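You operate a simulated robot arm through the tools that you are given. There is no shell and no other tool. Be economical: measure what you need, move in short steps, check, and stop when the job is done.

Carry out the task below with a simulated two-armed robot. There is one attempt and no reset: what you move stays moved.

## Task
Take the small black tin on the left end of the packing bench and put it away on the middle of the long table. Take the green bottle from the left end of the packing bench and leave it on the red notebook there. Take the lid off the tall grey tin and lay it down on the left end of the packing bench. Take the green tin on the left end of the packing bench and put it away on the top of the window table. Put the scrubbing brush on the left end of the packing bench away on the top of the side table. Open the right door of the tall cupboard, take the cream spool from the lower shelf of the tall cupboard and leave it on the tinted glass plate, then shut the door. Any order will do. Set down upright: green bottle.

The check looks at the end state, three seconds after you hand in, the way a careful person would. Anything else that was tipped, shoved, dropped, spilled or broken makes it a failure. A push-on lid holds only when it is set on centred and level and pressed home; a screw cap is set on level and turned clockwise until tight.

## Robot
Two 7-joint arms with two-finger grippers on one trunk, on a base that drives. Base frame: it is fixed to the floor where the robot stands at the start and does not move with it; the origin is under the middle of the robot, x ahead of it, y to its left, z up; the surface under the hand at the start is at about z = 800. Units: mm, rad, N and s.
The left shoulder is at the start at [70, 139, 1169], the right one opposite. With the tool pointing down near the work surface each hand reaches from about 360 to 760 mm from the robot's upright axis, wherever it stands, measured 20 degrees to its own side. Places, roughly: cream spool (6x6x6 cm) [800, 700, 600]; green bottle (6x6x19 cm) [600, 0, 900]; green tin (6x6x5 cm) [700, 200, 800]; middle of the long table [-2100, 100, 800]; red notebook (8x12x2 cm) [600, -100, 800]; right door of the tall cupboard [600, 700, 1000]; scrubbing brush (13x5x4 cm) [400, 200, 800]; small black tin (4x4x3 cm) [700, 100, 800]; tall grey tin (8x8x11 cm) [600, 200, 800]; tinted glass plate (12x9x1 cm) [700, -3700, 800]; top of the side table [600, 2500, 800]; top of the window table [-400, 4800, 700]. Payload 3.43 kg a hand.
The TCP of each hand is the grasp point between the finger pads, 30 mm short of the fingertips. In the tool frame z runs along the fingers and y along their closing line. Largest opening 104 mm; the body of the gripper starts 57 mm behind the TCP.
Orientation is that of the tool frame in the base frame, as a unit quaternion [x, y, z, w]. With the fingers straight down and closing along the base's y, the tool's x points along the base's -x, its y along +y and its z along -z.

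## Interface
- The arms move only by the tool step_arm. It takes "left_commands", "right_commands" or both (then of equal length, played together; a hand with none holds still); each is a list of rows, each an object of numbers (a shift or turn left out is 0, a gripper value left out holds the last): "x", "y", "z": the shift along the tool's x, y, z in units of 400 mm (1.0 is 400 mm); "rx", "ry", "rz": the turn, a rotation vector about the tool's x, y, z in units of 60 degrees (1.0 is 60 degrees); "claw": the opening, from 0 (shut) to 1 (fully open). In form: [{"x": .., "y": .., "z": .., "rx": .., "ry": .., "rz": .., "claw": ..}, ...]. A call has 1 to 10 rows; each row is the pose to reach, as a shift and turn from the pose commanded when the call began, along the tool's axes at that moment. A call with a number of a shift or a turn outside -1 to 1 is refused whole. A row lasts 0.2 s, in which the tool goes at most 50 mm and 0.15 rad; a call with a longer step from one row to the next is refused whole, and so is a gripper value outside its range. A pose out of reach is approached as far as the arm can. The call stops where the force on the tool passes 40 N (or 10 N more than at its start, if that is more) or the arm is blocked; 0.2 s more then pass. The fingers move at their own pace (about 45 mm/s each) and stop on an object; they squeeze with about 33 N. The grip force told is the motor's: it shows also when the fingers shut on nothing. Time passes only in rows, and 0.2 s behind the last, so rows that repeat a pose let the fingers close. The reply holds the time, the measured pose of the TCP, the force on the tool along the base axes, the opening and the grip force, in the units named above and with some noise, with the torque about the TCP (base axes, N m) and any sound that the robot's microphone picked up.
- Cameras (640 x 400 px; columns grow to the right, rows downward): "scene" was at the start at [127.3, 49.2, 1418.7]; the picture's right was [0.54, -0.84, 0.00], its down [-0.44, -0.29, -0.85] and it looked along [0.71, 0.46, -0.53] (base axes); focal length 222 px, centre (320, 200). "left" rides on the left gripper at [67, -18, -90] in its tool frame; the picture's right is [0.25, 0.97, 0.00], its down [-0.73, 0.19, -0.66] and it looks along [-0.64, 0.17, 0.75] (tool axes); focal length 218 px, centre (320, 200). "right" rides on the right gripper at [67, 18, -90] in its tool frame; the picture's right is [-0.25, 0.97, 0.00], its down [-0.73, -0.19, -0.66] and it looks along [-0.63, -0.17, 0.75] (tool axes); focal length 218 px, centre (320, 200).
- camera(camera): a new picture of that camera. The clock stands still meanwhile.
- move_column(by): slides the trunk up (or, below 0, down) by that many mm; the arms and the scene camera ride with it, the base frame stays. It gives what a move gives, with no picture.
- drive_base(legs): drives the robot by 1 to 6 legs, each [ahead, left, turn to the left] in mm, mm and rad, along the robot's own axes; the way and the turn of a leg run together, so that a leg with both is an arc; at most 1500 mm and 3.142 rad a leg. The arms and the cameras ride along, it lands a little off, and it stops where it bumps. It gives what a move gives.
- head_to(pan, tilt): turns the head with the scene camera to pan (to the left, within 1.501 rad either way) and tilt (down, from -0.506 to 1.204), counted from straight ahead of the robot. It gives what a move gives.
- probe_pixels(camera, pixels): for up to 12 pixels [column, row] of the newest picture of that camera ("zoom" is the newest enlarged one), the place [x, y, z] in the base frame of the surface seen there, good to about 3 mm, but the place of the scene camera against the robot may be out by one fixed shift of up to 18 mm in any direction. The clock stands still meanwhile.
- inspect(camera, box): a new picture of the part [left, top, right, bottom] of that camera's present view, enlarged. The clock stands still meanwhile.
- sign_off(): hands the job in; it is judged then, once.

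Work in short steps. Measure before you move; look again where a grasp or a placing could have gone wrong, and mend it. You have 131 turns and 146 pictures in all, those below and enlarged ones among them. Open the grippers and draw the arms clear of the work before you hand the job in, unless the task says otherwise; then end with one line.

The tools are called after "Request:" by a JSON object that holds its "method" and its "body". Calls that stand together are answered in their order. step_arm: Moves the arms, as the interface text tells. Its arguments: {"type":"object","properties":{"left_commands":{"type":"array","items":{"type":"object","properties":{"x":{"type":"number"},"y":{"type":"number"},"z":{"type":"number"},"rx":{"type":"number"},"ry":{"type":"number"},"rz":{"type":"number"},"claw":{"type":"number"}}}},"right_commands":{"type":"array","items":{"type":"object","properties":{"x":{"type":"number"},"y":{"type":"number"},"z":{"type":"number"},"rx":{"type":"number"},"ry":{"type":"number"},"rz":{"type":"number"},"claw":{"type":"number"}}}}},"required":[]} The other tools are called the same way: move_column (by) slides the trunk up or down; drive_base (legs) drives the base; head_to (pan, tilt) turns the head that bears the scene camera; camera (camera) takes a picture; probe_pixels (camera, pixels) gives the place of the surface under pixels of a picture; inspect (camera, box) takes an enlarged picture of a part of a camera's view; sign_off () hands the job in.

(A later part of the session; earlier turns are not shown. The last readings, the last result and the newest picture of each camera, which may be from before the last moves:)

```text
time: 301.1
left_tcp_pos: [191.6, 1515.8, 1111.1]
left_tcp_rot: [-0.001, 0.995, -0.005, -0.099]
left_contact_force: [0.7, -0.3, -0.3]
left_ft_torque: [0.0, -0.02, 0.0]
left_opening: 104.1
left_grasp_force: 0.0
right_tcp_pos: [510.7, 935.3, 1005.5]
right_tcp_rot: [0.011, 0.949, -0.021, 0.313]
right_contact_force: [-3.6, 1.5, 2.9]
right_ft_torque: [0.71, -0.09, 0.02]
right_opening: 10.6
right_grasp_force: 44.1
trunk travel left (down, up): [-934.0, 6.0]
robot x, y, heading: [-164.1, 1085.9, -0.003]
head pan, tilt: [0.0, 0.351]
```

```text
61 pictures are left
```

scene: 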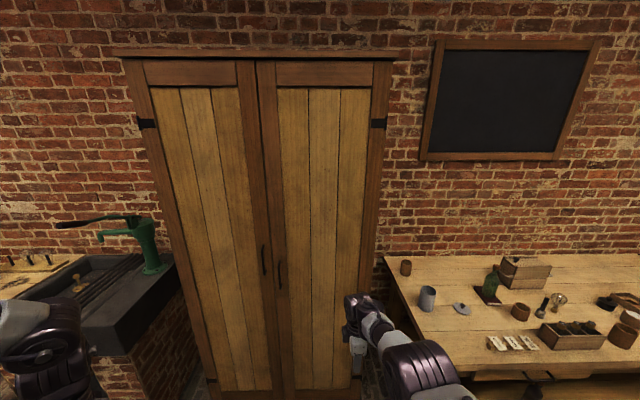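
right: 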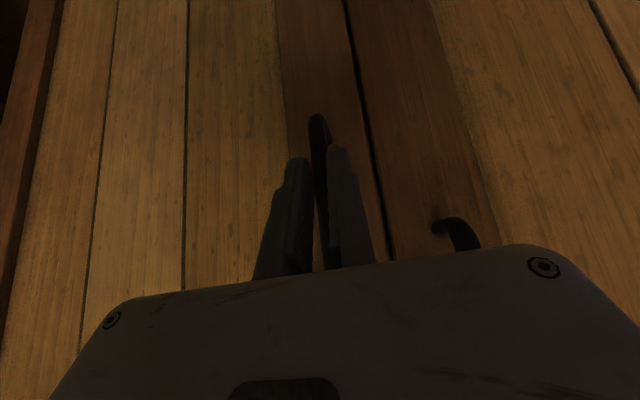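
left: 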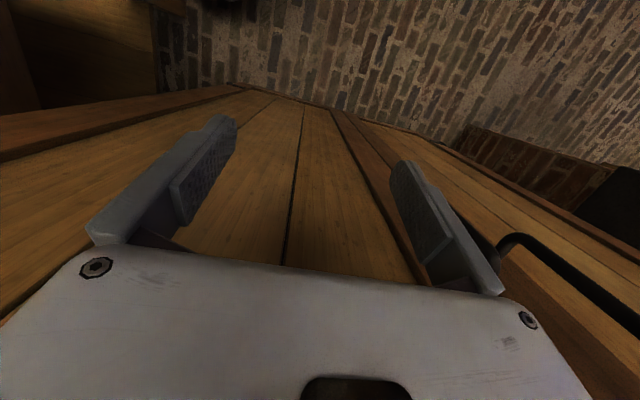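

Bar gripped (10.6 mm). Open the door by swinging the whole base about the hinge (≈(560,548)): four legs of 0.1 rad.

Request:
{"method": "drive_base", "body": {"legs": [[-53, -72, 0.1], [-53, -72, 0.1], [-53, -72, 0.1], [-53, -72, 0.1]]}}

Request:
{"method": "camera", "body": {"camera": "right"}}

Request:
{"method": "camera", "body": {"camera": "scene"}}

```text
time: 304.4
left_tcp_pos: [-154.2, 1303.0, 1110.0]
left_tcp_rot: [-0.198, 0.975, -0.026, -0.097]
left_contact_force: [0.9, -0.6, 0.2]
left_ft_torque: [0.01, -0.05, -0.02]
left_opening: 104.0
left_grasp_force: 0.0
right_tcp_pos: [363.4, 891.7, 1006.5]
right_tcp_rot: [-0.178, 0.933, 0.039, 0.312]
right_contact_force: [-7.9, 18.0, -2.6]
right_ft_torque: [1.08, -0.59, 0.38]
right_opening: 11.2
right_grasp_force: 44.1
trunk travel left (down, up): [-934.0, 6.0]
robot x, y, heading: [-319.2, 763.4, 0.392]
head pan, tilt: [0.0, 0.351]
```

```text
60 pictures are left
```

right: 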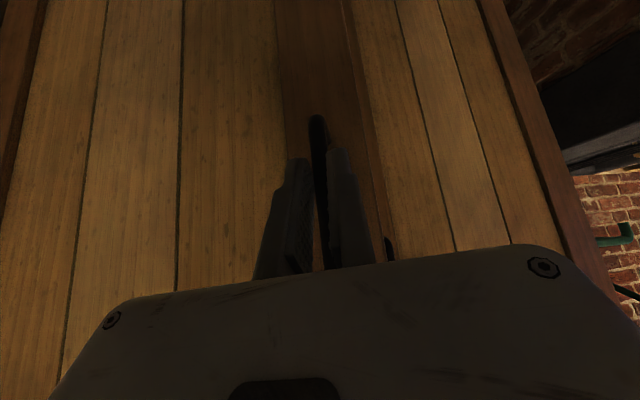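

```text
59 pictures are left
```

scene: 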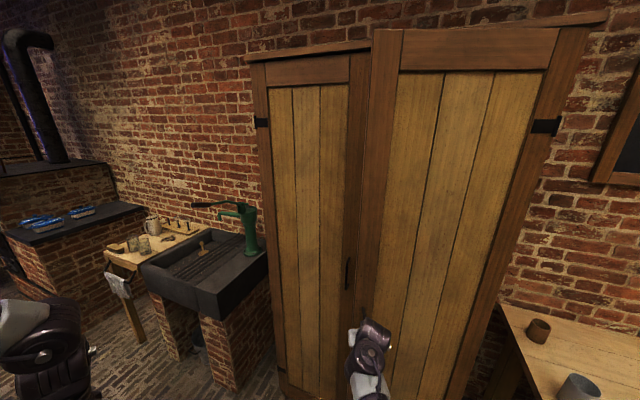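

Door follows well (0.39 rad; hinge fits (550,546)). Continue 6 legs, then 3 more.

Request:
{"method": "drive_base", "body": {"legs": [[-53, -72, 0.1], [-53, -72, 0.1], [-53, -72, 0.1], [-53, -72, 0.1], [-53, -72, 0.1], [-53, -72, 0.1]]}}

Request:
{"method": "drive_base", "body": {"legs": [[-53, -72, 0.1], [-53, -72, 0.1], [-53, -72, 0.1]]}}

Request:
{"method": "camera", "body": {"camera": "scene"}}

```text
time: 306.2
left_tcp_pos: [-282.6, 1151.3, 1111.6]
left_tcp_rot: [-0.289, 0.952, -0.034, -0.094]
left_contact_force: [0.9, 0.2, 0.7]
left_ft_torque: [0.04, -0.01, 0.0]
left_opening: 103.7
left_grasp_force: 0.0
right_tcp_pos: [300.3, 850.8, 1006.6]
right_tcp_rot: [-0.27, 0.911, 0.074, 0.304]
right_contact_force: [-5.5, 7.6, -10.2]
right_ft_torque: [0.78, 0.04, 0.28]
right_opening: 10.9
right_grasp_force: 44.1
trunk travel left (down, up): [-934.0, 6.0]
robot x, y, heading: [-341.3, 591.9, 0.582]
head pan, tilt: [0.0, 0.351]
stopped in leg 2: the force on the tool passed its limit at 42 N (the readings are from after the stop); the commanded pose is now the measured one
```

```text
time: 307.4
left_tcp_pos: [-338.2, 1067.6, 1112.3]
left_tcp_rot: [-0.334, 0.937, -0.039, -0.093]
left_contact_force: [0.1, -0.6, -0.6]
left_ft_torque: [0.03, -0.03, 0.04]
left_opening: 104.2
left_grasp_force: 0.1
right_tcp_pos: [271.2, 826.5, 1007.1]
right_tcp_rot: [-0.315, 0.896, 0.089, 0.299]
right_contact_force: [-3.6, 4.6, -7.7]
right_ft_torque: [0.68, 0.2, 0.27]
right_opening: 10.5
right_grasp_force: 43.9
trunk travel left (down, up): [-934.0, 6.0]
robot x, y, heading: [-341.9, 506.3, 0.679]
head pan, tilt: [0.0, 0.351]
stopped in leg 1: the force on the tool passed its limit at 41 N (the readings are from after the stop); the commanded pose is now the measured one
```

```text
58 pictures are left
```

scene: 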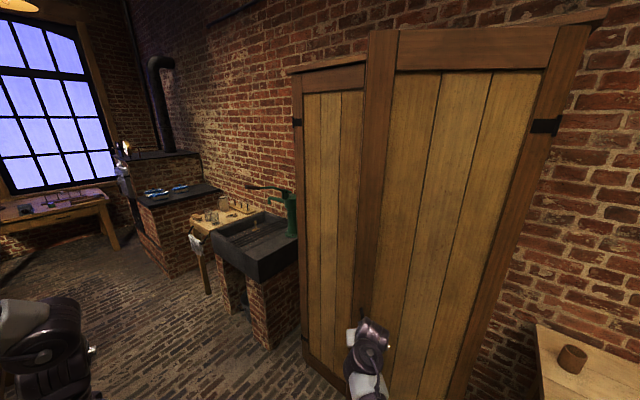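

The door is ~38° open. Release the handle, back off, straighten up and go round the free edge, to push the door on from its inner side.

Request:
{"method": "step_arm", "body": {"right_commands": [{"claw": 0.6}, {"claw": 0.6}, {"claw": 0.6}, {"claw": 0.6}]}}

Request:
{"method": "drive_base", "body": {"legs": [[-250, 0, 0], [0, 0, -0.679]]}}

Request:
{"method": "camera", "body": {"camera": "scene"}}

```text
time: 308.4
left_tcp_pos: [-337.6, 1068.7, 1111.4]
left_tcp_rot: [-0.335, 0.937, -0.039, -0.092]
left_contact_force: [-0.1, -0.5, -0.1]
left_ft_torque: [0.03, 0.0, 0.01]
left_opening: 103.9
left_grasp_force: 0.0
right_tcp_pos: [271.0, 825.9, 1008.6]
right_tcp_rot: [-0.314, 0.896, 0.089, 0.301]
right_contact_force: [-0.8, 0.3, 0.2]
right_ft_torque: [-0.01, -0.02, -0.01]
right_opening: 62.5
right_grasp_force: 0.1
trunk travel left (down, up): [-934.0, 6.0]
robot x, y, heading: [-343.3, 507.0, 0.68]
head pan, tilt: [0.0, 0.351]
```

```text
time: 312.0
left_tcp_pos: [-184.5, 790.2, 1111.6]
left_tcp_rot: [-0.008, 0.995, -0.006, -0.1]
left_contact_force: [0.1, -1.4, -1.1]
left_ft_torque: [-0.03, 0.03, -0.02]
left_opening: 104.0
left_grasp_force: 0.2
right_tcp_pos: [144.0, 221.4, 1008.3]
right_tcp_rot: [-0.002, 0.95, -0.015, 0.313]
right_contact_force: [1.2, 0.0, -0.4]
right_ft_torque: [0.0, 0.03, -0.02]
right_opening: 62.4
right_grasp_force: 0.1
trunk travel left (down, up): [-934.0, 6.0]
robot x, y, heading: [-534.2, 352.2, 0.005]
head pan, tilt: [0.0, 0.351]
```

```text
57 pictures are left
```

scene: 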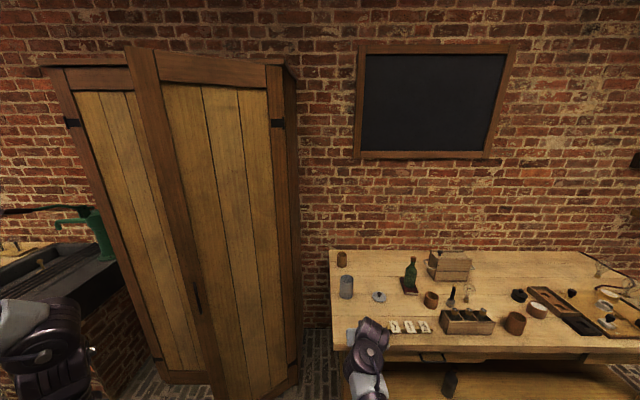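

Go round: strafe left 780, ahead 276, then push diagonally (-y with some -x).

Request:
{"method": "drive_base", "body": {"legs": [[0, 780, 0], [276, 0, 0], [-60, -125, 0], [-60, -125, 0], [-50, -190, 0], [0, -110, 0]]}}

Request:
{"method": "camera", "body": {"camera": "scene"}}

```text
time: 318.6
left_tcp_pos: [58.6, 1515.2, 1109.7]
left_tcp_rot: [-0.004, 0.995, -0.008, -0.101]
left_contact_force: [0.3, 0.2, 0.1]
left_ft_torque: [-0.01, 0.0, -0.01]
left_opening: 103.8
left_grasp_force: 0.0
right_tcp_pos: [381.7, 950.3, 1005.7]
right_tcp_rot: [-0.005, 0.951, -0.012, 0.309]
right_contact_force: [0.6, 1.3, -0.2]
right_ft_torque: [-0.03, 0.03, -0.01]
right_opening: 62.3
right_grasp_force: 0.0
trunk travel left (down, up): [-934.0, 6.0]
robot x, y, heading: [-299.0, 1075.8, 0.003]
head pan, tilt: [0.0, 0.351]
stopped in leg 3: the force on the tool passed its limit at 94 N (the readings are from after the stop); the commanded pose is now the measured one
```

```text
56 pictures are left
```

scene: 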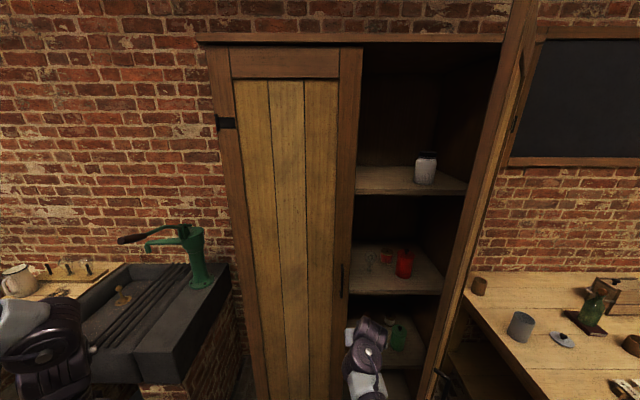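

Door swung further (≈52°) and the shelves show. Keep pushing, gently in smaller legs.

Request:
{"method": "drive_base", "body": {"legs": [[-60, -100, 0], [-40, -100, 0], [-30, -100, 0], [-10, -100, 0], [0, -100, 0]]}}

Request:
{"method": "camera", "body": {"camera": "scene"}}

```text
time: 322.8
left_tcp_pos: [-85.0, 1015.7, 1110.2]
left_tcp_rot: [-0.008, 0.995, -0.008, -0.1]
left_contact_force: [0.6, 0.0, 0.2]
left_ft_torque: [-0.01, 0.01, -0.01]
left_opening: 104.2
left_grasp_force: 0.0
right_tcp_pos: [240.9, 452.0, 1008.9]
right_tcp_rot: [-0.005, 0.951, -0.013, 0.309]
right_contact_force: [0.1, 0.3, 0.3]
right_ft_torque: [-0.02, 0.04, -0.04]
right_opening: 62.2
right_grasp_force: 0.0
trunk travel left (down, up): [-934.0, 6.0]
robot x, y, heading: [-434.6, 575.3, 0.01]
head pan, tilt: [0.0, 0.351]
```

```text
55 pictures are left
```

scene: 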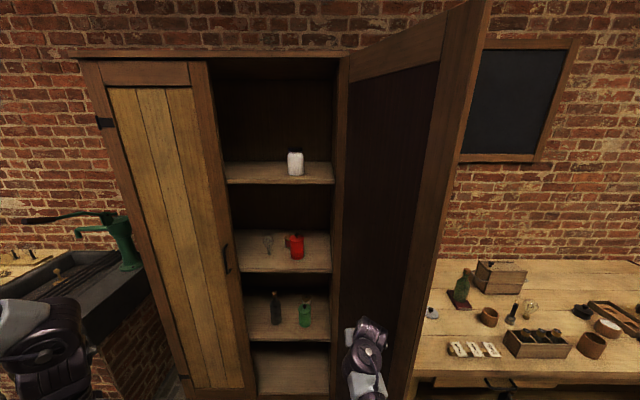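

Door is open past 90°. Enlarge the shelves and probe.

Request:
{"method": "inspect", "body": {"camera": "scene", "box": [220, 220, 350, 400]}}

Request:
{"method": "probe_pixels", "body": {"camera": "scene", "pixels": [[290, 335], [295, 370], [295, 262], [276, 315], [305, 318], [335, 345], [300, 395], [295, 170], [400, 330], [420, 360]]}}

```text
2.22 times, centred on (285, 310) of scene
```

zoom: 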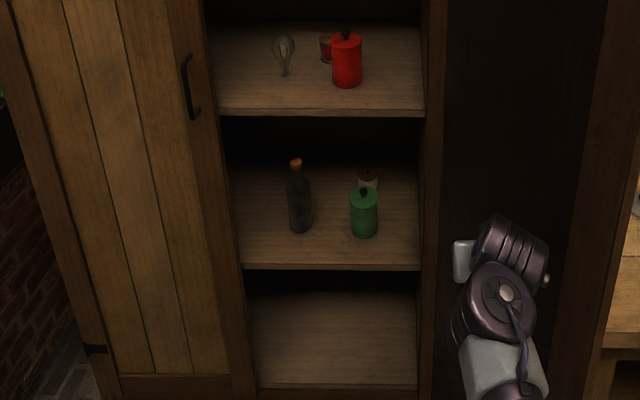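

```text
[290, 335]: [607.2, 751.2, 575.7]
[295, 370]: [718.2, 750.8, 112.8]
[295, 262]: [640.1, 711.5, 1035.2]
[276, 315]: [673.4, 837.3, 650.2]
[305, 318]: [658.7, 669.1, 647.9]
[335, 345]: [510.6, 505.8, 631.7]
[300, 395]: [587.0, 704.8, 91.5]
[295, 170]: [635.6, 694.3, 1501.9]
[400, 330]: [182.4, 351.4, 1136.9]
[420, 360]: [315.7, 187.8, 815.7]
```

The cream spool hides behind the green canister at about (306,299). Probe it, then lower the column to look into the lower shelf.

Request:
{"method": "probe_pixels", "body": {"camera": "scene", "pixels": [[306, 298], [304, 300], [308, 302], [306, 305], [305, 330], [290, 264], [262, 300], [320, 300]]}}

Request:
{"method": "drive_base", "body": {"legs": [[0, 150, 0]]}}

Request:
{"method": "move_column", "body": {"by": -380}}

Request:
{"method": "head_to", "body": {"pan": 0.05, "tilt": 0.4}}

Request:
{"method": "camera", "body": {"camera": "scene"}}

```text
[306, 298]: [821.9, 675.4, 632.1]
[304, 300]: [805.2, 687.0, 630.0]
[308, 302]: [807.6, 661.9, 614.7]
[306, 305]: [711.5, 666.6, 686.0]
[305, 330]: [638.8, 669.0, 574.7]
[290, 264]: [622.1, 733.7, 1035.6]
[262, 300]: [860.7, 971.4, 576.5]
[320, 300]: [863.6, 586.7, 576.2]
```

```text
time: 324.2
left_tcp_pos: [-85.4, 1157.2, 1113.8]
left_tcp_rot: [-0.008, 0.995, -0.005, -0.1]
left_contact_force: [0.3, -0.7, 0.7]
left_ft_torque: [0.03, 0.02, 0.02]
left_opening: 103.9
left_grasp_force: 0.1
right_tcp_pos: [239.4, 596.0, 1008.0]
right_tcp_rot: [-0.005, 0.951, -0.009, 0.31]
right_contact_force: [-0.4, -0.6, 0.2]
right_ft_torque: [0.02, 0.01, 0.02]
right_opening: 62.5
right_grasp_force: 0.0
trunk travel left (down, up): [-934.0, 6.0]
robot x, y, heading: [-440.8, 728.4, 0.009]
head pan, tilt: [0.0, 0.351]
```

```text
time: 327.9
left_tcp_pos: [-85.7, 1161.3, 731.9]
left_tcp_rot: [-0.007, 0.995, -0.006, -0.1]
left_contact_force: [-0.6, -0.3, -0.9]
left_ft_torque: [-0.02, -0.02, -0.01]
left_opening: 104.1
left_grasp_force: 0.0
right_tcp_pos: [240.0, 596.7, 629.1]
right_tcp_rot: [-0.005, 0.951, -0.011, 0.31]
right_contact_force: [0.1, 1.0, -0.2]
right_ft_torque: [0.04, -0.02, 0.01]
right_opening: 62.5
right_grasp_force: 0.1
trunk travel left (down, up): [-554.0, 386.0]
robot x, y, heading: [-443.1, 722.2, 0.009]
head pan, tilt: [0.0, 0.351]
```

```text
time: 328.5
left_tcp_pos: [-86.4, 1160.3, 730.7]
left_tcp_rot: [-0.007, 0.995, -0.006, -0.099]
left_contact_force: [-0.4, -0.4, -0.3]
left_ft_torque: [-0.01, -0.03, -0.02]
left_opening: 104.1
left_grasp_force: 0.0
right_tcp_pos: [240.0, 597.6, 629.3]
right_tcp_rot: [-0.005, 0.951, -0.011, 0.309]
right_contact_force: [-0.5, -0.5, -0.5]
right_ft_torque: [0.01, -0.02, -0.02]
right_opening: 62.4
right_grasp_force: 0.0
trunk travel left (down, up): [-554.0, 386.0]
robot x, y, heading: [-440.1, 725.9, 0.01]
head pan, tilt: [0.051, 0.4]
```

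```text
53 pictures are left
```

scene: 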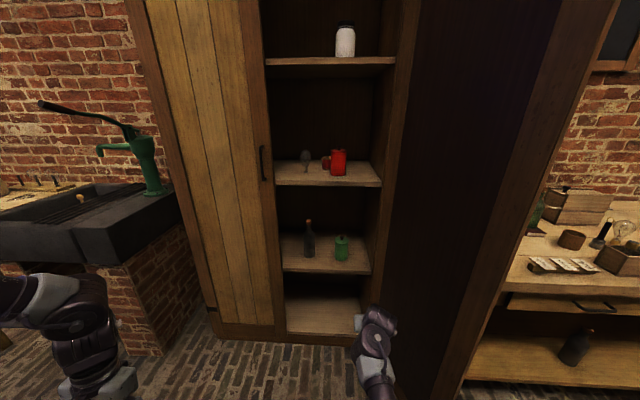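

Spool top seen near (820,675,~620), right behind the canister (x 640–710, top z≈673). I need the clearance under the middle shelf; probe its front edge and the canister top.

Request:
{"method": "inspect", "body": {"camera": "scene", "box": [260, 140, 400, 290]}}

Request:
{"method": "probe_pixels", "body": {"camera": "scene", "pixels": [[325, 180], [325, 186], [342, 237], [342, 250], [309, 222], [325, 270], [348, 235], [336, 236], [355, 240], [382, 240], [375, 300], [430, 250]]}}

```text
2.67 times, centred on (330, 215) of scene
```

zoom: 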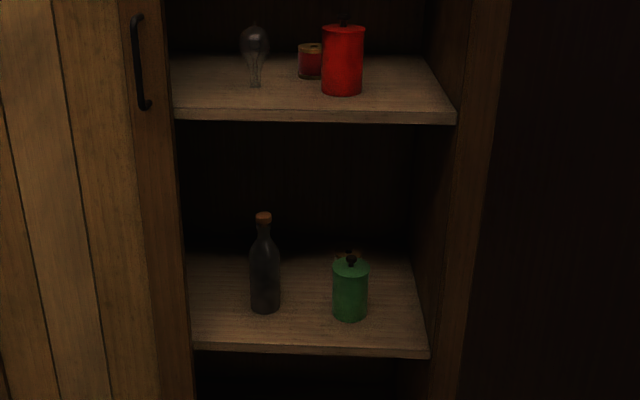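

```text
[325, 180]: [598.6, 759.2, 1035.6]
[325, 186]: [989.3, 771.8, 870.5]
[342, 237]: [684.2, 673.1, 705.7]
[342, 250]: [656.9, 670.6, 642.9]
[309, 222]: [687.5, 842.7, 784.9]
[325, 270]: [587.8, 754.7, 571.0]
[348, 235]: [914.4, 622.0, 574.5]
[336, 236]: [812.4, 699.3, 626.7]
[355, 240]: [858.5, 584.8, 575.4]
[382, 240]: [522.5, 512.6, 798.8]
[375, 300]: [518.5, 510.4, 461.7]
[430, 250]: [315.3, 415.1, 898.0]
```

Room: middle shelf underside ≈995, canister knob top ≈692, spool ≈(825,680), top ≈617. Make the hand vertical, raise it relative to the shoulder so the arm goes in level, then lower the column.

Request:
{"method": "step_arm", "body": {"right_commands": [{"ry": 0.14}, {"ry": 0.28}, {"ry": 0.42}, {"ry": 0.56}, {"ry": 0.605, "claw": 1}, {"ry": 0.605, "claw": 1}]}}

Request:
{"method": "step_arm", "body": {"right_commands": [{"z": -0.1, "x": -0.01}, {"z": -0.2, "x": -0.02}, {"z": -0.3, "x": -0.03}, {"z": -0.4, "x": -0.04}, {"z": -0.5, "x": -0.05}, {"z": -0.6, "x": -0.065}, {"z": -0.69, "x": -0.075}, {"z": -0.69, "x": -0.075}]}}

```text
time: 329.9
left_tcp_pos: [-85.5, 1160.9, 731.8]
left_tcp_rot: [-0.007, 0.995, -0.005, -0.099]
left_contact_force: [-0.6, -0.1, -0.5]
left_ft_torque: [-0.04, -0.01, -0.01]
left_opening: 103.7
left_grasp_force: 0.0
right_tcp_pos: [240.8, 598.7, 628.5]
right_tcp_rot: [-0.002, 1.0, -0.012, -0.002]
right_contact_force: [0.3, -0.7, 0.0]
right_ft_torque: [0.02, -0.01, -0.04]
right_opening: 103.8
right_grasp_force: 0.0
trunk travel left (down, up): [-554.0, 386.0]
robot x, y, heading: [-438.6, 727.3, 0.008]
head pan, tilt: [0.051, 0.4]
```

```text
time: 331.7
left_tcp_pos: [-85.0, 1159.5, 731.3]
left_tcp_rot: [-0.007, 0.995, -0.006, -0.1]
left_contact_force: [0.0, -0.1, 0.3]
left_ft_torque: [-0.01, 0.03, -0.02]
left_opening: 103.9
left_grasp_force: 0.1
right_tcp_pos: [270.8, 603.6, 903.8]
right_tcp_rot: [-0.001, 1.0, -0.011, -0.003]
right_contact_force: [-0.6, 0.0, 0.0]
right_ft_torque: [-0.02, 0.01, 0.0]
right_opening: 104.0
right_grasp_force: 0.1
trunk travel left (down, up): [-554.0, 386.0]
robot x, y, heading: [-439.3, 722.7, 0.01]
head pan, tilt: [0.051, 0.4]
```

Good. Lower the column 189 mm, draw the left hand back, strafe left 72 and go ahead 270 to the opening; then look with the hand camera.

Request:
{"method": "move_column", "body": {"by": -189}}

Request:
{"method": "step_arm", "body": {"left_commands": [{"x": 0.08}, {"x": 0.16}, {"x": 0.2}]}}

Request:
{"method": "drive_base", "body": {"legs": [[0, 73, -0.01], [270, 0, 0]]}}

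Request:
{"method": "camera", "body": {"camera": "right"}}

Request:
{"method": "camera", "body": {"camera": "scene"}}

```text
time: 333.8
left_tcp_pos: [-85.1, 1160.1, 543.5]
left_tcp_rot: [-0.007, 0.995, -0.006, -0.099]
left_contact_force: [-0.1, 0.2, -0.3]
left_ft_torque: [-0.03, -0.01, 0.02]
left_opening: 103.9
left_grasp_force: 0.1
right_tcp_pos: [269.8, 603.7, 715.8]
right_tcp_rot: [-0.001, 1.0, -0.012, -0.002]
right_contact_force: [-1.0, -0.7, 0.1]
right_ft_torque: [0.02, 0.03, 0.02]
right_opening: 103.8
right_grasp_force: 0.0
trunk travel left (down, up): [-365.0, 575.0]
robot x, y, heading: [-441.8, 724.1, 0.011]
head pan, tilt: [0.051, 0.4]
```

```text
time: 334.6
left_tcp_pos: [-166.3, 1157.5, 558.1]
left_tcp_rot: [-0.006, 0.995, -0.006, -0.099]
left_contact_force: [-0.6, 0.4, -0.5]
left_ft_torque: [0.01, -0.02, 0.0]
left_opening: 103.9
left_grasp_force: 0.2
right_tcp_pos: [268.7, 604.7, 715.1]
right_tcp_rot: [-0.002, 1.0, -0.012, -0.002]
right_contact_force: [0.4, 0.6, -0.3]
right_ft_torque: [0.02, -0.05, -0.02]
right_opening: 104.1
right_grasp_force: 0.0
trunk travel left (down, up): [-365.0, 575.0]
robot x, y, heading: [-438.7, 722.4, 0.015]
head pan, tilt: [0.051, 0.4]
```

```text
time: 337.1
left_tcp_pos: [108.2, 1229.3, 557.6]
left_tcp_rot: [-0.003, 0.995, -0.005, -0.099]
left_contact_force: [0.9, -0.1, 0.1]
left_ft_torque: [-0.01, 0.0, 0.01]
left_opening: 104.1
left_grasp_force: 0.1
right_tcp_pos: [538.1, 671.3, 716.2]
right_tcp_rot: [0.003, 1.0, -0.011, -0.001]
right_contact_force: [0.8, -1.0, 0.9]
right_ft_torque: [-0.01, 0.02, 0.0]
right_opening: 104.0
right_grasp_force: 0.1
trunk travel left (down, up): [-365.0, 575.0]
robot x, y, heading: [-169.5, 799.6, -0.0]
head pan, tilt: [0.051, 0.4]
```

```text
51 pictures are left
```

right: 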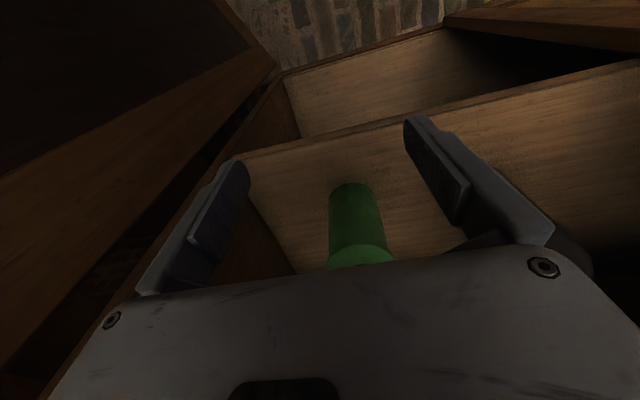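

```text
50 pictures are left
```

scene: 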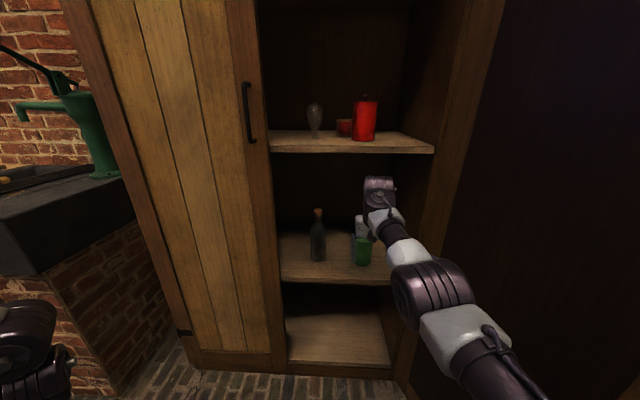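

Probe the canister with the hand camera, and the elbow/wrist and frame with the scene camera.

Request:
{"method": "probe_pixels", "body": {"camera": "right", "pixels": [[358, 255], [350, 195], [335, 225], [378, 220], [300, 190], [258, 170], [345, 262], [388, 258]]}}

Request:
{"method": "probe_pixels", "body": {"camera": "scene", "pixels": [[435, 280], [472, 290], [400, 290], [390, 180], [375, 178], [410, 245], [440, 180], [430, 150], [420, 320]]}}

```text
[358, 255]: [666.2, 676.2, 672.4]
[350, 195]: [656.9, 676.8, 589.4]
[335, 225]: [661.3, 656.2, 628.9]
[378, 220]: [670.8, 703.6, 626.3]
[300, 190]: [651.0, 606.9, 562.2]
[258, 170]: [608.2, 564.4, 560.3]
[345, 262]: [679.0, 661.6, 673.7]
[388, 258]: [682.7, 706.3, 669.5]
```

```text
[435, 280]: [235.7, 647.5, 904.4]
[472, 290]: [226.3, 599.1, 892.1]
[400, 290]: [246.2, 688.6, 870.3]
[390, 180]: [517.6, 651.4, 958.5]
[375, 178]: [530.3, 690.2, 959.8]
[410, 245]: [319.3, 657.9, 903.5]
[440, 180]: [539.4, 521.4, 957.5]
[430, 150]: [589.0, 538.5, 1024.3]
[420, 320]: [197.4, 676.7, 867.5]
```

Canister centre (685,681), rim 672; shelf 561; wrist top 947 clears the shelf above. Advance 222 mm with open fingers straddling the canister, y→683, then look for the spool.

Request:
{"method": "drive_base", "body": {"legs": [[0, 10, 0], [222, 0, 0]]}}

Request:
{"method": "camera", "body": {"camera": "right"}}

Request:
{"method": "camera", "body": {"camera": "scene"}}

```text
time: 339.1
left_tcp_pos: [328.9, 1237.9, 557.2]
left_tcp_rot: [0.0, 0.995, -0.006, -0.1]
left_contact_force: [-0.4, -0.7, 0.2]
left_ft_torque: [-0.02, -0.02, 0.0]
left_opening: 104.2
left_grasp_force: 0.1
right_tcp_pos: [757.9, 677.6, 715.2]
right_tcp_rot: [0.004, 1.0, -0.011, -0.002]
right_contact_force: [0.5, 0.2, -0.2]
right_ft_torque: [-0.01, 0.04, 0.01]
right_opening: 104.1
right_grasp_force: 0.0
trunk travel left (down, up): [-365.0, 575.0]
robot x, y, heading: [52.2, 808.3, -0.005]
head pan, tilt: [0.051, 0.4]
```

```text
49 pictures are left
```

right: 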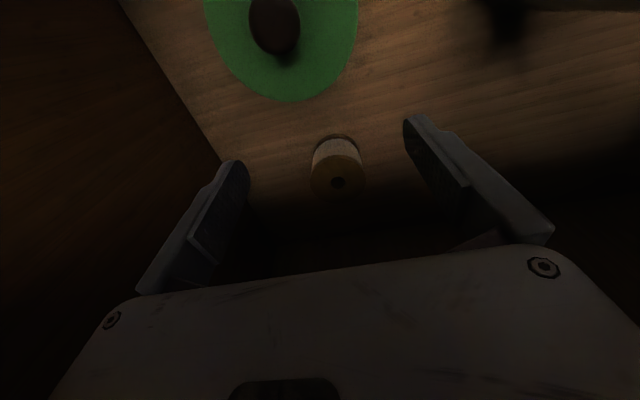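

```text
48 pictures are left
```

scene: 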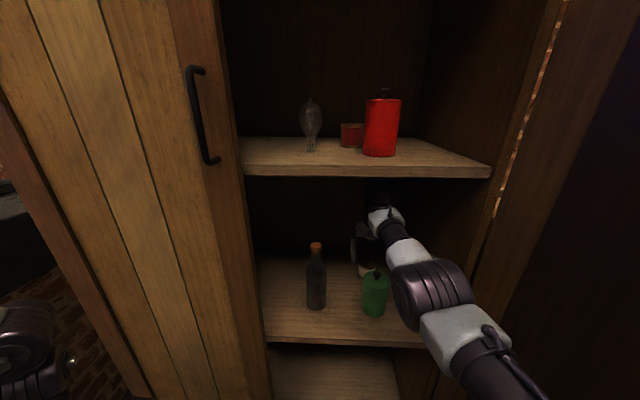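

Spool visible at (337,175), standing upright. Probe its top.

Request:
{"method": "probe_pixels", "body": {"camera": "right", "pixels": [[337, 172], [313, 180], [362, 178], [337, 158], [340, 196], [335, 140], [275, 20], [300, 150]]}}

```text
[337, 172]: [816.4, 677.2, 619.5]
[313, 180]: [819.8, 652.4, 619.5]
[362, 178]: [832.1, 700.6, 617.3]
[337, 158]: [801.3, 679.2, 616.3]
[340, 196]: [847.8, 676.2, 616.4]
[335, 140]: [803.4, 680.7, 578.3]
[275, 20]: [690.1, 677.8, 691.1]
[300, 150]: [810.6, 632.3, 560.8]
```

Spool centre (824,677), top 619. Advance 65 mm, lower 110 mm, close, and lift back.

Request:
{"method": "drive_base", "body": {"legs": [[66, 0, 0]]}}

Request:
{"method": "move_column", "body": {"by": -109}}

Request:
{"method": "step_arm", "body": {"right_commands": [{"claw": 0.3}, {"claw": 0.3}, {"claw": 0.3}, {"claw": 0.3}, {"claw": 0.2}, {"claw": 0.2}]}}

Request:
{"method": "camera", "body": {"camera": "right"}}

```text
time: 340.1
left_tcp_pos: [397.8, 1238.1, 558.2]
left_tcp_rot: [-0.001, 0.995, -0.005, -0.1]
left_contact_force: [0.5, 0.7, -0.1]
left_ft_torque: [0.01, 0.01, 0.0]
left_opening: 104.2
left_grasp_force: 0.1
right_tcp_pos: [825.3, 678.3, 713.7]
right_tcp_rot: [0.005, 1.0, -0.012, -0.003]
right_contact_force: [0.8, 0.1, -0.1]
right_ft_torque: [0.0, 0.04, 0.07]
right_opening: 104.3
right_grasp_force: 0.1
trunk travel left (down, up): [-365.0, 575.0]
robot x, y, heading: [120.7, 806.9, -0.008]
head pan, tilt: [0.051, 0.4]
```

```text
time: 341.6
left_tcp_pos: [397.0, 1237.9, 449.4]
left_tcp_rot: [-0.001, 0.995, -0.006, -0.1]
left_contact_force: [-0.5, -0.4, 0.5]
left_ft_torque: [0.01, -0.04, -0.02]
left_opening: 104.2
left_grasp_force: 0.0
right_tcp_pos: [824.3, 676.9, 606.0]
right_tcp_rot: [0.003, 1.0, -0.011, -0.002]
right_contact_force: [-0.6, 0.2, 0.4]
right_ft_torque: [0.03, 0.02, -0.02]
right_opening: 103.9
right_grasp_force: 0.1
trunk travel left (down, up): [-256.0, 684.0]
robot x, y, heading: [117.1, 809.9, -0.004]
head pan, tilt: [0.051, 0.4]
```

```text
time: 342.9
left_tcp_pos: [396.7, 1238.5, 449.5]
left_tcp_rot: [-0.001, 0.995, -0.005, -0.099]
left_contact_force: [-0.5, -0.9, 0.0]
left_ft_torque: [-0.02, 0.04, 0.03]
left_opening: 104.2
left_grasp_force: 0.0
right_tcp_pos: [824.1, 677.8, 606.1]
right_tcp_rot: [0.004, 1.0, -0.012, -0.001]
right_contact_force: [-1.7, -0.8, 0.7]
right_ft_torque: [0.06, 0.04, -0.03]
right_opening: 58.6
right_grasp_force: 32.5
trunk travel left (down, up): [-256.0, 684.0]
robot x, y, heading: [120.2, 805.2, -0.004]
head pan, tilt: [0.051, 0.4]
```

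```text
47 pictures are left
```

right: 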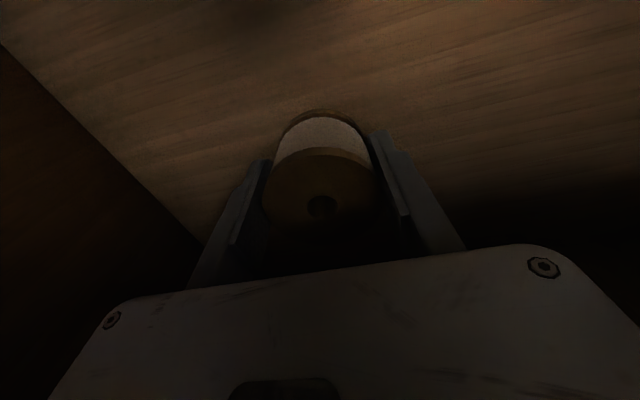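

Spool gripped. Raise 141 mm (bottom clears the knob by ~10, wrist still below the shelf), and check.

Request:
{"method": "move_column", "body": {"by": 141}}

Request:
{"method": "camera", "body": {"camera": "scene"}}

Request:
{"method": "camera", "body": {"camera": "right"}}

```text
time: 344.6
left_tcp_pos: [395.6, 1237.7, 589.8]
left_tcp_rot: [0.0, 0.995, -0.005, -0.101]
left_contact_force: [-0.5, -0.2, -0.2]
left_ft_torque: [0.01, 0.01, -0.01]
left_opening: 104.0
left_grasp_force: 0.0
right_tcp_pos: [824.5, 678.8, 745.8]
right_tcp_rot: [0.005, 1.0, -0.011, -0.002]
right_contact_force: [-0.4, -0.3, -1.8]
right_ft_torque: [0.01, 0.02, -0.03]
right_opening: 58.7
right_grasp_force: 33.2
trunk travel left (down, up): [-397.0, 543.0]
robot x, y, heading: [118.5, 808.2, -0.006]
head pan, tilt: [0.051, 0.4]
```

```text
46 pictures are left
```

scene: 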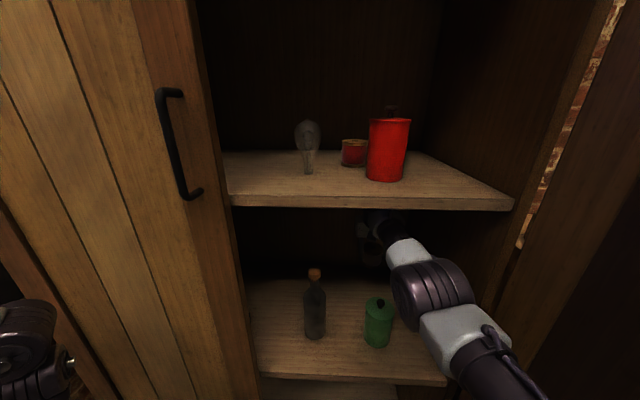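

```text
45 pictures are left
```

right: 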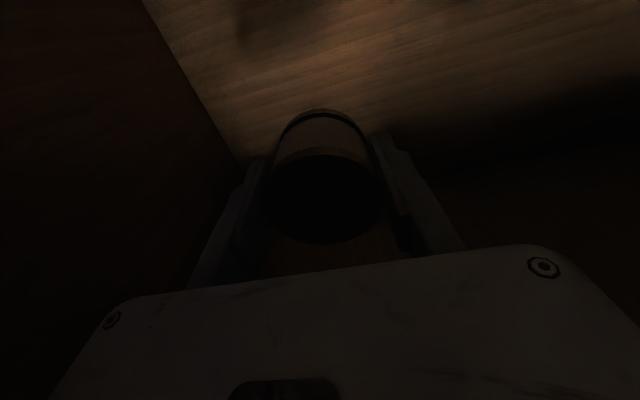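

Spool held, clear. Back straight out 420 mm, raise the column to travelling height, back further, and look at the door.

Request:
{"method": "drive_base", "body": {"legs": [[-420, 0, 0]]}}

Request:
{"method": "move_column", "body": {"by": 367}}

Request:
{"method": "drive_base", "body": {"legs": [[-340, 0, 0]]}}

Request:
{"method": "head_to", "body": {"pan": -0.2, "tilt": 0.35}}

Request:
{"method": "camera", "body": {"camera": "scene"}}

```text
time: 347.2
left_tcp_pos: [-22.2, 1239.5, 590.2]
left_tcp_rot: [0.0, 0.995, -0.006, -0.099]
left_contact_force: [0.3, 0.8, 0.8]
left_ft_torque: [0.02, 0.0, -0.01]
left_opening: 104.1
left_grasp_force: 0.2
right_tcp_pos: [406.4, 680.0, 747.6]
right_tcp_rot: [0.004, 1.0, -0.011, -0.002]
right_contact_force: [-0.6, 0.7, -2.2]
right_ft_torque: [-0.01, 0.04, 0.02]
right_opening: 58.9
right_grasp_force: 33.0
trunk travel left (down, up): [-397.0, 543.0]
robot x, y, heading: [-296.6, 809.9, -0.004]
head pan, tilt: [0.051, 0.4]
```

```text
time: 350.8
left_tcp_pos: [-20.5, 1240.8, 957.2]
left_tcp_rot: [0.0, 0.995, -0.005, -0.099]
left_contact_force: [0.1, 0.1, 0.2]
left_ft_torque: [0.02, 0.01, 0.01]
left_opening: 104.1
left_grasp_force: 0.1
right_tcp_pos: [406.7, 679.4, 1114.4]
right_tcp_rot: [0.005, 1.0, -0.011, -0.002]
right_contact_force: [0.2, 0.5, -2.5]
right_ft_torque: [0.0, -0.01, 0.0]
right_opening: 58.5
right_grasp_force: 33.2
trunk travel left (down, up): [-764.0, 176.0]
robot x, y, heading: [-300.8, 807.1, -0.001]
head pan, tilt: [0.051, 0.4]
```

```text
time: 353.0
left_tcp_pos: [-357.8, 1242.1, 957.2]
left_tcp_rot: [-0.003, 0.995, -0.006, -0.1]
left_contact_force: [0.1, 0.4, -0.4]
left_ft_torque: [0.0, 0.04, 0.0]
left_opening: 104.1
left_grasp_force: 0.0
right_tcp_pos: [73.7, 684.1, 1113.6]
right_tcp_rot: [0.002, 1.0, -0.012, -0.002]
right_contact_force: [0.7, -0.1, -1.7]
right_ft_torque: [-0.05, 0.03, 0.0]
right_opening: 58.8
right_grasp_force: 33.1
trunk travel left (down, up): [-764.0, 176.0]
robot x, y, heading: [-634.9, 807.0, 0.005]
head pan, tilt: [0.051, 0.4]
```

```text
time: 353.7
left_tcp_pos: [-359.5, 1240.9, 957.6]
left_tcp_rot: [-0.003, 0.995, -0.005, -0.1]
left_contact_force: [-0.2, 0.0, 0.5]
left_ft_torque: [-0.03, 0.01, -0.03]
left_opening: 104.1
left_grasp_force: 0.1
right_tcp_pos: [72.3, 683.0, 1114.7]
right_tcp_rot: [0.002, 1.0, -0.011, -0.002]
right_contact_force: [-0.3, -0.7, -1.2]
right_ft_torque: [0.02, -0.02, 0.02]
right_opening: 59.1
right_grasp_force: 33.5
trunk travel left (down, up): [-764.0, 176.0]
robot x, y, heading: [-631.8, 811.0, -0.003]
head pan, tilt: [-0.201, 0.351]
```

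```text
44 pictures are left
```

scene: 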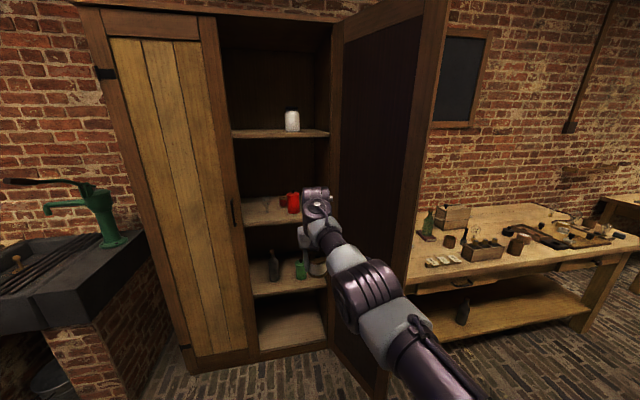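

Probe the open door's free edge and hinge side.

Request:
{"method": "probe_pixels", "body": {"camera": "scene", "pixels": [[430, 60], [440, 60], [418, 150], [345, 60], [400, 130], [408, 200], [412, 285], [436, 110]]}}

```text
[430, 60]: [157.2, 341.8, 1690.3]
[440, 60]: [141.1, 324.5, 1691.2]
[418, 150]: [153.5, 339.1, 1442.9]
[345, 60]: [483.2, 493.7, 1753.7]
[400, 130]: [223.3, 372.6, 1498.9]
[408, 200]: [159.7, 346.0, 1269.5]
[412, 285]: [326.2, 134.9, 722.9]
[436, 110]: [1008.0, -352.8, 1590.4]
```

Door stands at ~116° (free edge ≈(145,335)). I'll close it with the empty left hand: turn right 0.9 rad (so the left hand is ahead), go round to the door's outer side, then push along its arc.

Request:
{"method": "drive_base", "body": {"legs": [[0, 0, -0.9], [592, -237, 0]]}}

Request:
{"method": "head_to", "body": {"pan": 0.7, "tilt": 0.5}}

Request:
{"method": "camera", "body": {"camera": "scene"}}

```text
time: 359.6
left_tcp_pos: [56.8, 249.2, 958.7]
left_tcp_rot: [0.433, 0.896, 0.038, -0.092]
left_contact_force: [-0.3, 0.5, 0.2]
left_ft_torque: [0.03, 0.0, 0.02]
left_opening: 104.2
left_grasp_force: 0.1
right_tcp_pos: [-117.9, -435.0, 1114.4]
right_tcp_rot: [0.439, 0.898, -0.01, -0.006]
right_contact_force: [-0.3, 0.6, -0.7]
right_ft_torque: [0.03, -0.01, -0.01]
right_opening: 58.7
right_grasp_force: 33.4
trunk travel left (down, up): [-764.0, 176.0]
robot x, y, heading: [-458.9, 200.4, -0.906]
head pan, tilt: [-0.201, 0.351]
```

```text
time: 360.8
left_tcp_pos: [55.3, 248.7, 957.1]
left_tcp_rot: [0.433, 0.896, 0.039, -0.092]
left_contact_force: [0.1, -0.3, 0.1]
left_ft_torque: [0.0, -0.02, -0.02]
left_opening: 104.2
left_grasp_force: 0.1
right_tcp_pos: [-119.3, -433.6, 1114.4]
right_tcp_rot: [0.44, 0.898, -0.009, -0.006]
right_contact_force: [-0.1, 0.5, -1.7]
right_ft_torque: [0.02, 0.01, 0.0]
right_opening: 58.9
right_grasp_force: 33.2
trunk travel left (down, up): [-764.0, 176.0]
robot x, y, heading: [-456.2, 201.0, -0.907]
head pan, tilt: [0.7, 0.499]
```

```text
43 pictures are left
```

scene: 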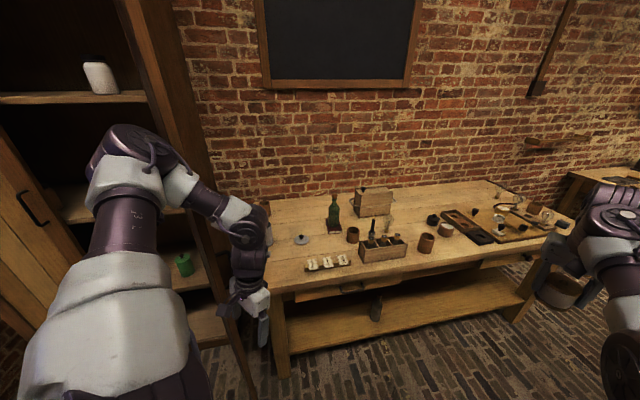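

Better geometry: turn back to heading −0.4 so the left arm points across the door; go to its outer side and push the first part of the arc.

Request:
{"method": "drive_base", "body": {"legs": [[0, 0, 0.507], [201, -230, 0], [150, 107, 0], [-35, 83, 0], [-50, 143, 0]]}}

Request:
{"method": "head_to", "body": {"pan": 0.9, "tilt": 0.5}}

Request:
{"method": "camera", "body": {"camera": "scene"}}

```text
time: 365.3
left_tcp_pos: [124.4, 285.4, 969.0]
left_tcp_rot: [0.139, 0.986, 0.011, -0.086]
left_contact_force: [-0.9, -0.4, 0.3]
left_ft_torque: [0.04, 0.01, -0.01]
left_opening: 103.9
left_grasp_force: 0.0
right_tcp_pos: [372.8, -374.7, 1125.4]
right_tcp_rot: [0.151, 0.989, -0.003, 0.008]
right_contact_force: [-0.4, -0.1, -2.8]
right_ft_torque: [0.03, 0.09, 0.0]
right_opening: 58.7
right_grasp_force: 33.5
trunk travel left (down, up): [-764.0, 176.0]
robot x, y, heading: [-247.0, -40.5, -0.293]
head pan, tilt: [0.7, 0.499]
stopped in leg 3: the robot was blocked; the commanded pose is now the measured one
```

```text
time: 366.0
left_tcp_pos: [125.3, 281.6, 971.2]
left_tcp_rot: [0.142, 0.986, 0.01, -0.086]
left_contact_force: [0.1, -0.2, 0.2]
left_ft_torque: [0.01, 0.02, -0.02]
left_opening: 104.0
left_grasp_force: 0.1
right_tcp_pos: [370.8, -380.2, 1131.2]
right_tcp_rot: [0.153, 0.988, -0.004, 0.012]
right_contact_force: [-0.6, -0.3, -2.6]
right_ft_torque: [0.03, 0.01, 0.02]
right_opening: 58.9
right_grasp_force: 33.1
trunk travel left (down, up): [-764.0, 176.0]
robot x, y, heading: [-243.5, -41.9, -0.298]
head pan, tilt: [0.901, 0.499]
```

```text
42 pictures are left
```

scene: 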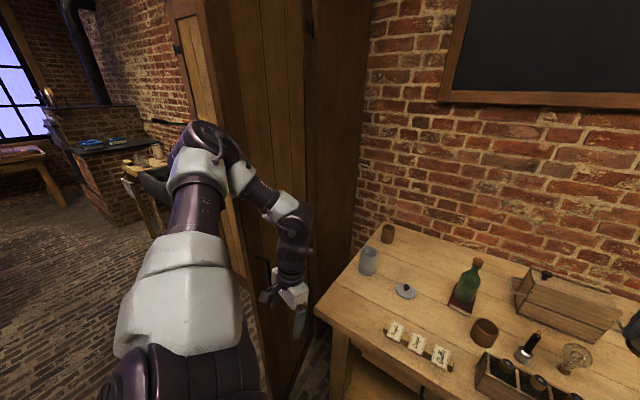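

The left arm touches the door from its outer side, as wanted. Push toward +y.

Request:
{"method": "drive_base", "body": {"legs": [[-30, 97, 0], [-44, 143, 0]]}}

Request:
{"method": "camera", "body": {"camera": "scene"}}

```text
time: 366.8
left_tcp_pos: [121.6, 295.6, 964.6]
left_tcp_rot: [0.133, 0.987, 0.005, -0.088]
left_contact_force: [-0.3, -0.5, -0.2]
left_ft_torque: [0.03, 0.04, -0.02]
left_opening: 104.1
left_grasp_force: 0.0
right_tcp_pos: [379.2, -362.7, 1125.0]
right_tcp_rot: [0.146, 0.989, -0.004, 0.007]
right_contact_force: [0.5, -0.4, -2.4]
right_ft_torque: [0.07, 0.06, -0.01]
right_opening: 58.8
right_grasp_force: 33.1
trunk travel left (down, up): [-764.0, 176.0]
robot x, y, heading: [-242.7, -34.5, -0.284]
head pan, tilt: [0.901, 0.499]
stopped in leg 1: the robot was blocked; the commanded pose is now the measured one
```

```text
41 pictures are left
```

scene: 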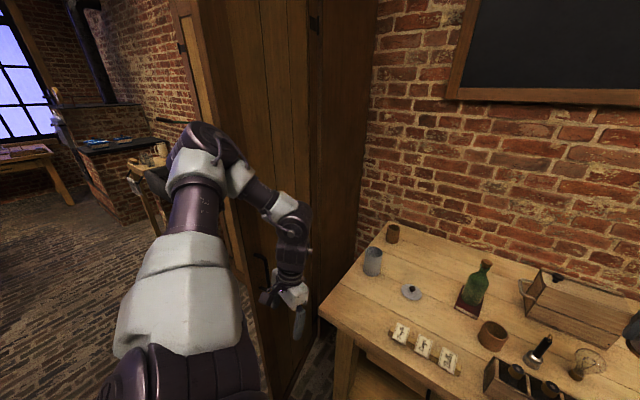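

The hand is on the door's end face, jamming. Back off −y, go 160 mm in +x beside the door's outer face, then push +y.

Request:
{"method": "drive_base", "body": {"legs": [[17, -130, 0], [154, 45, 0], [-42, 144, 0], [-35, 110, 0]]}}

Request:
{"method": "camera", "body": {"camera": "scene"}}

```text
time: 368.7
left_tcp_pos: [165.8, 168.6, 961.9]
left_tcp_rot: [0.126, 0.988, -0.001, -0.094]
left_contact_force: [-0.4, 0.8, 0.4]
left_ft_torque: [-0.03, 0.0, 0.0]
left_opening: 104.0
left_grasp_force: 0.1
right_tcp_pos: [430.8, -487.6, 1125.1]
right_tcp_rot: [0.143, 0.99, -0.006, 0.005]
right_contact_force: [1.0, 0.3, -2.4]
right_ft_torque: [0.03, 0.07, 0.0]
right_opening: 58.9
right_grasp_force: 33.1
trunk travel left (down, up): [-764.0, 176.0]
robot x, y, heading: [-199.4, -158.6, -0.28]
head pan, tilt: [0.901, 0.499]
stopped in leg 2: the robot was blocked; the commanded pose is now the measured one
```

```text
40 pictures are left
```

scene: 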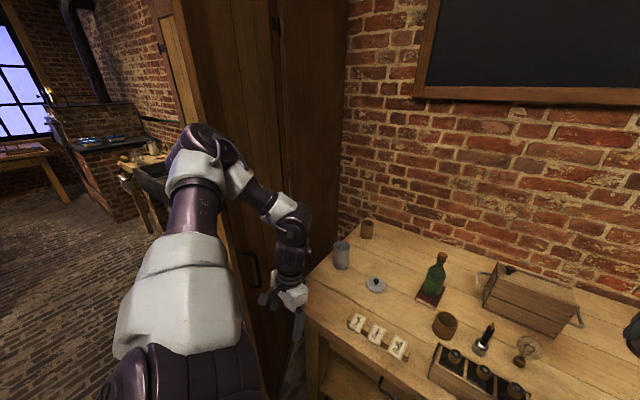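

Blocked again at (-199,-159). Probe the door face/edge and surroundings to see what is touching.

Request:
{"method": "probe_pixels", "body": {"camera": "scene", "pixels": [[185, 60], [210, 60], [260, 60], [300, 60], [255, 255], [290, 245], [296, 295], [210, 150], [285, 350], [315, 300], [240, 330], [330, 240]]}}

Request:
{"method": "camera", "body": {"camera": "left"}}

Request:
{"method": "head_to", "body": {"pan": 0.1, "tilt": 1.0}}

Request:
{"method": "camera", "body": {"camera": "scene"}}

```text
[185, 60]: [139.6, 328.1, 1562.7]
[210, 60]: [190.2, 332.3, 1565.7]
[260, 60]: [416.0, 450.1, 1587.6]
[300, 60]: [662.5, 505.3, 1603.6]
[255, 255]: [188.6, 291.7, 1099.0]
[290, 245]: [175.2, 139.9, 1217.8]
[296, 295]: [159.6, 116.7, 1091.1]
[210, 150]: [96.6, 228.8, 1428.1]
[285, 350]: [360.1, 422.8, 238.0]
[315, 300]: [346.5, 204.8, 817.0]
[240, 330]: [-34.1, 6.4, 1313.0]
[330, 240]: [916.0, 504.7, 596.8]
```

```text
39 pictures are left
```

left: 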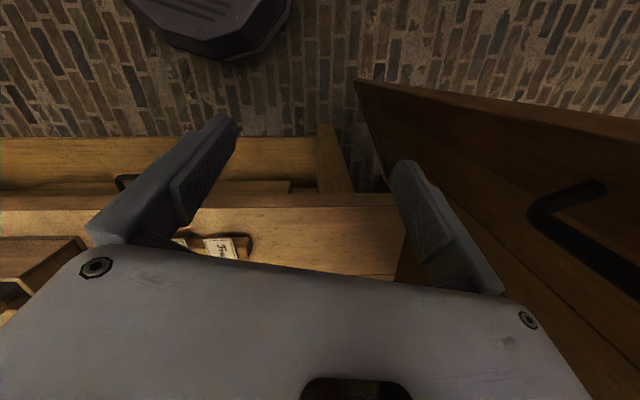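

```text
time: 369.9
left_tcp_pos: [164.6, 168.7, 961.7]
left_tcp_rot: [0.129, 0.987, -0.001, -0.092]
left_contact_force: [-0.1, -0.3, -0.3]
left_ft_torque: [0.02, 0.01, 0.01]
left_opening: 104.0
left_grasp_force: 0.1
right_tcp_pos: [428.8, -489.4, 1127.6]
right_tcp_rot: [0.145, 0.989, -0.006, 0.007]
right_contact_force: [-0.3, -0.7, -2.0]
right_ft_torque: [0.05, -0.01, 0.01]
right_opening: 58.8
right_grasp_force: 33.1
trunk travel left (down, up): [-764.0, 176.0]
robot x, y, heading: [-198.0, -161.6, -0.285]
head pan, tilt: [0.099, 1.0]
```

```text
38 pictures are left
```

scene: 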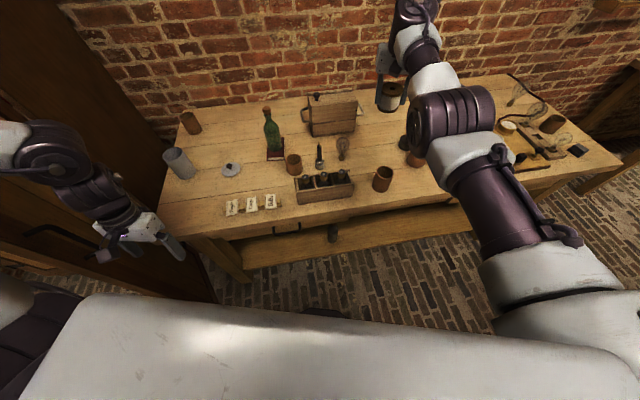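

The left elbow (≈(121,279), z 1430) leads and caught the door's end face. Back off −y, advance 200 in +x so the elbow lies beside the outer face, then push along the arc with it.

Request:
{"method": "drive_base", "body": {"legs": [[24, -118, 0], [194, 57, 0], [-53, 181, 0], [-96, 105, 0], [-40, 154, 0], [19, 106, 0]]}}

Request:
{"method": "head_to", "body": {"pan": 0.9, "tilt": 0.5}}

Request:
{"method": "camera", "body": {"camera": "scene"}}

```text
time: 376.2
left_tcp_pos: [364.6, 617.8, 952.7]
left_tcp_rot: [0.132, 0.986, -0.005, -0.102]
left_contact_force: [-0.9, -0.1, 0.3]
left_ft_torque: [-0.04, -0.02, -0.02]
left_opening: 104.1
left_grasp_force: 0.0
right_tcp_pos: [627.5, -39.6, 1116.2]
right_tcp_rot: [0.147, 0.989, -0.011, -0.003]
right_contact_force: [-0.6, 0.9, -1.4]
right_ft_torque: [-0.01, -0.02, 0.0]
right_opening: 58.6
right_grasp_force: 33.2
trunk travel left (down, up): [-764.0, 176.0]
robot x, y, heading: [-14.8, 284.2, -0.286]
head pan, tilt: [0.099, 1.0]
```

```text
time: 377.3
left_tcp_pos: [365.3, 618.0, 952.3]
left_tcp_rot: [0.131, 0.986, -0.005, -0.101]
left_contact_force: [0.9, -0.2, -0.2]
left_ft_torque: [0.01, -0.01, -0.01]
left_opening: 104.0
left_grasp_force: 0.1
right_tcp_pos: [627.3, -39.1, 1114.7]
right_tcp_rot: [0.147, 0.989, -0.011, -0.003]
right_contact_force: [-0.5, -0.5, -1.6]
right_ft_torque: [0.01, -0.04, 0.02]
right_opening: 58.5
right_grasp_force: 32.9
trunk travel left (down, up): [-764.0, 176.0]
robot x, y, heading: [-14.1, 283.5, -0.281]
head pan, tilt: [0.901, 0.499]
```

```text
37 pictures are left
5 turns are left
```

scene: 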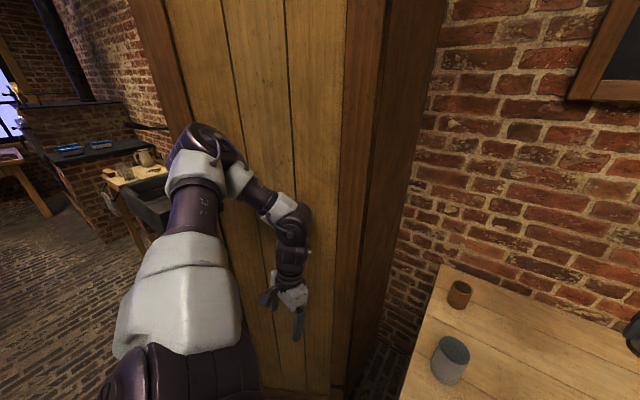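

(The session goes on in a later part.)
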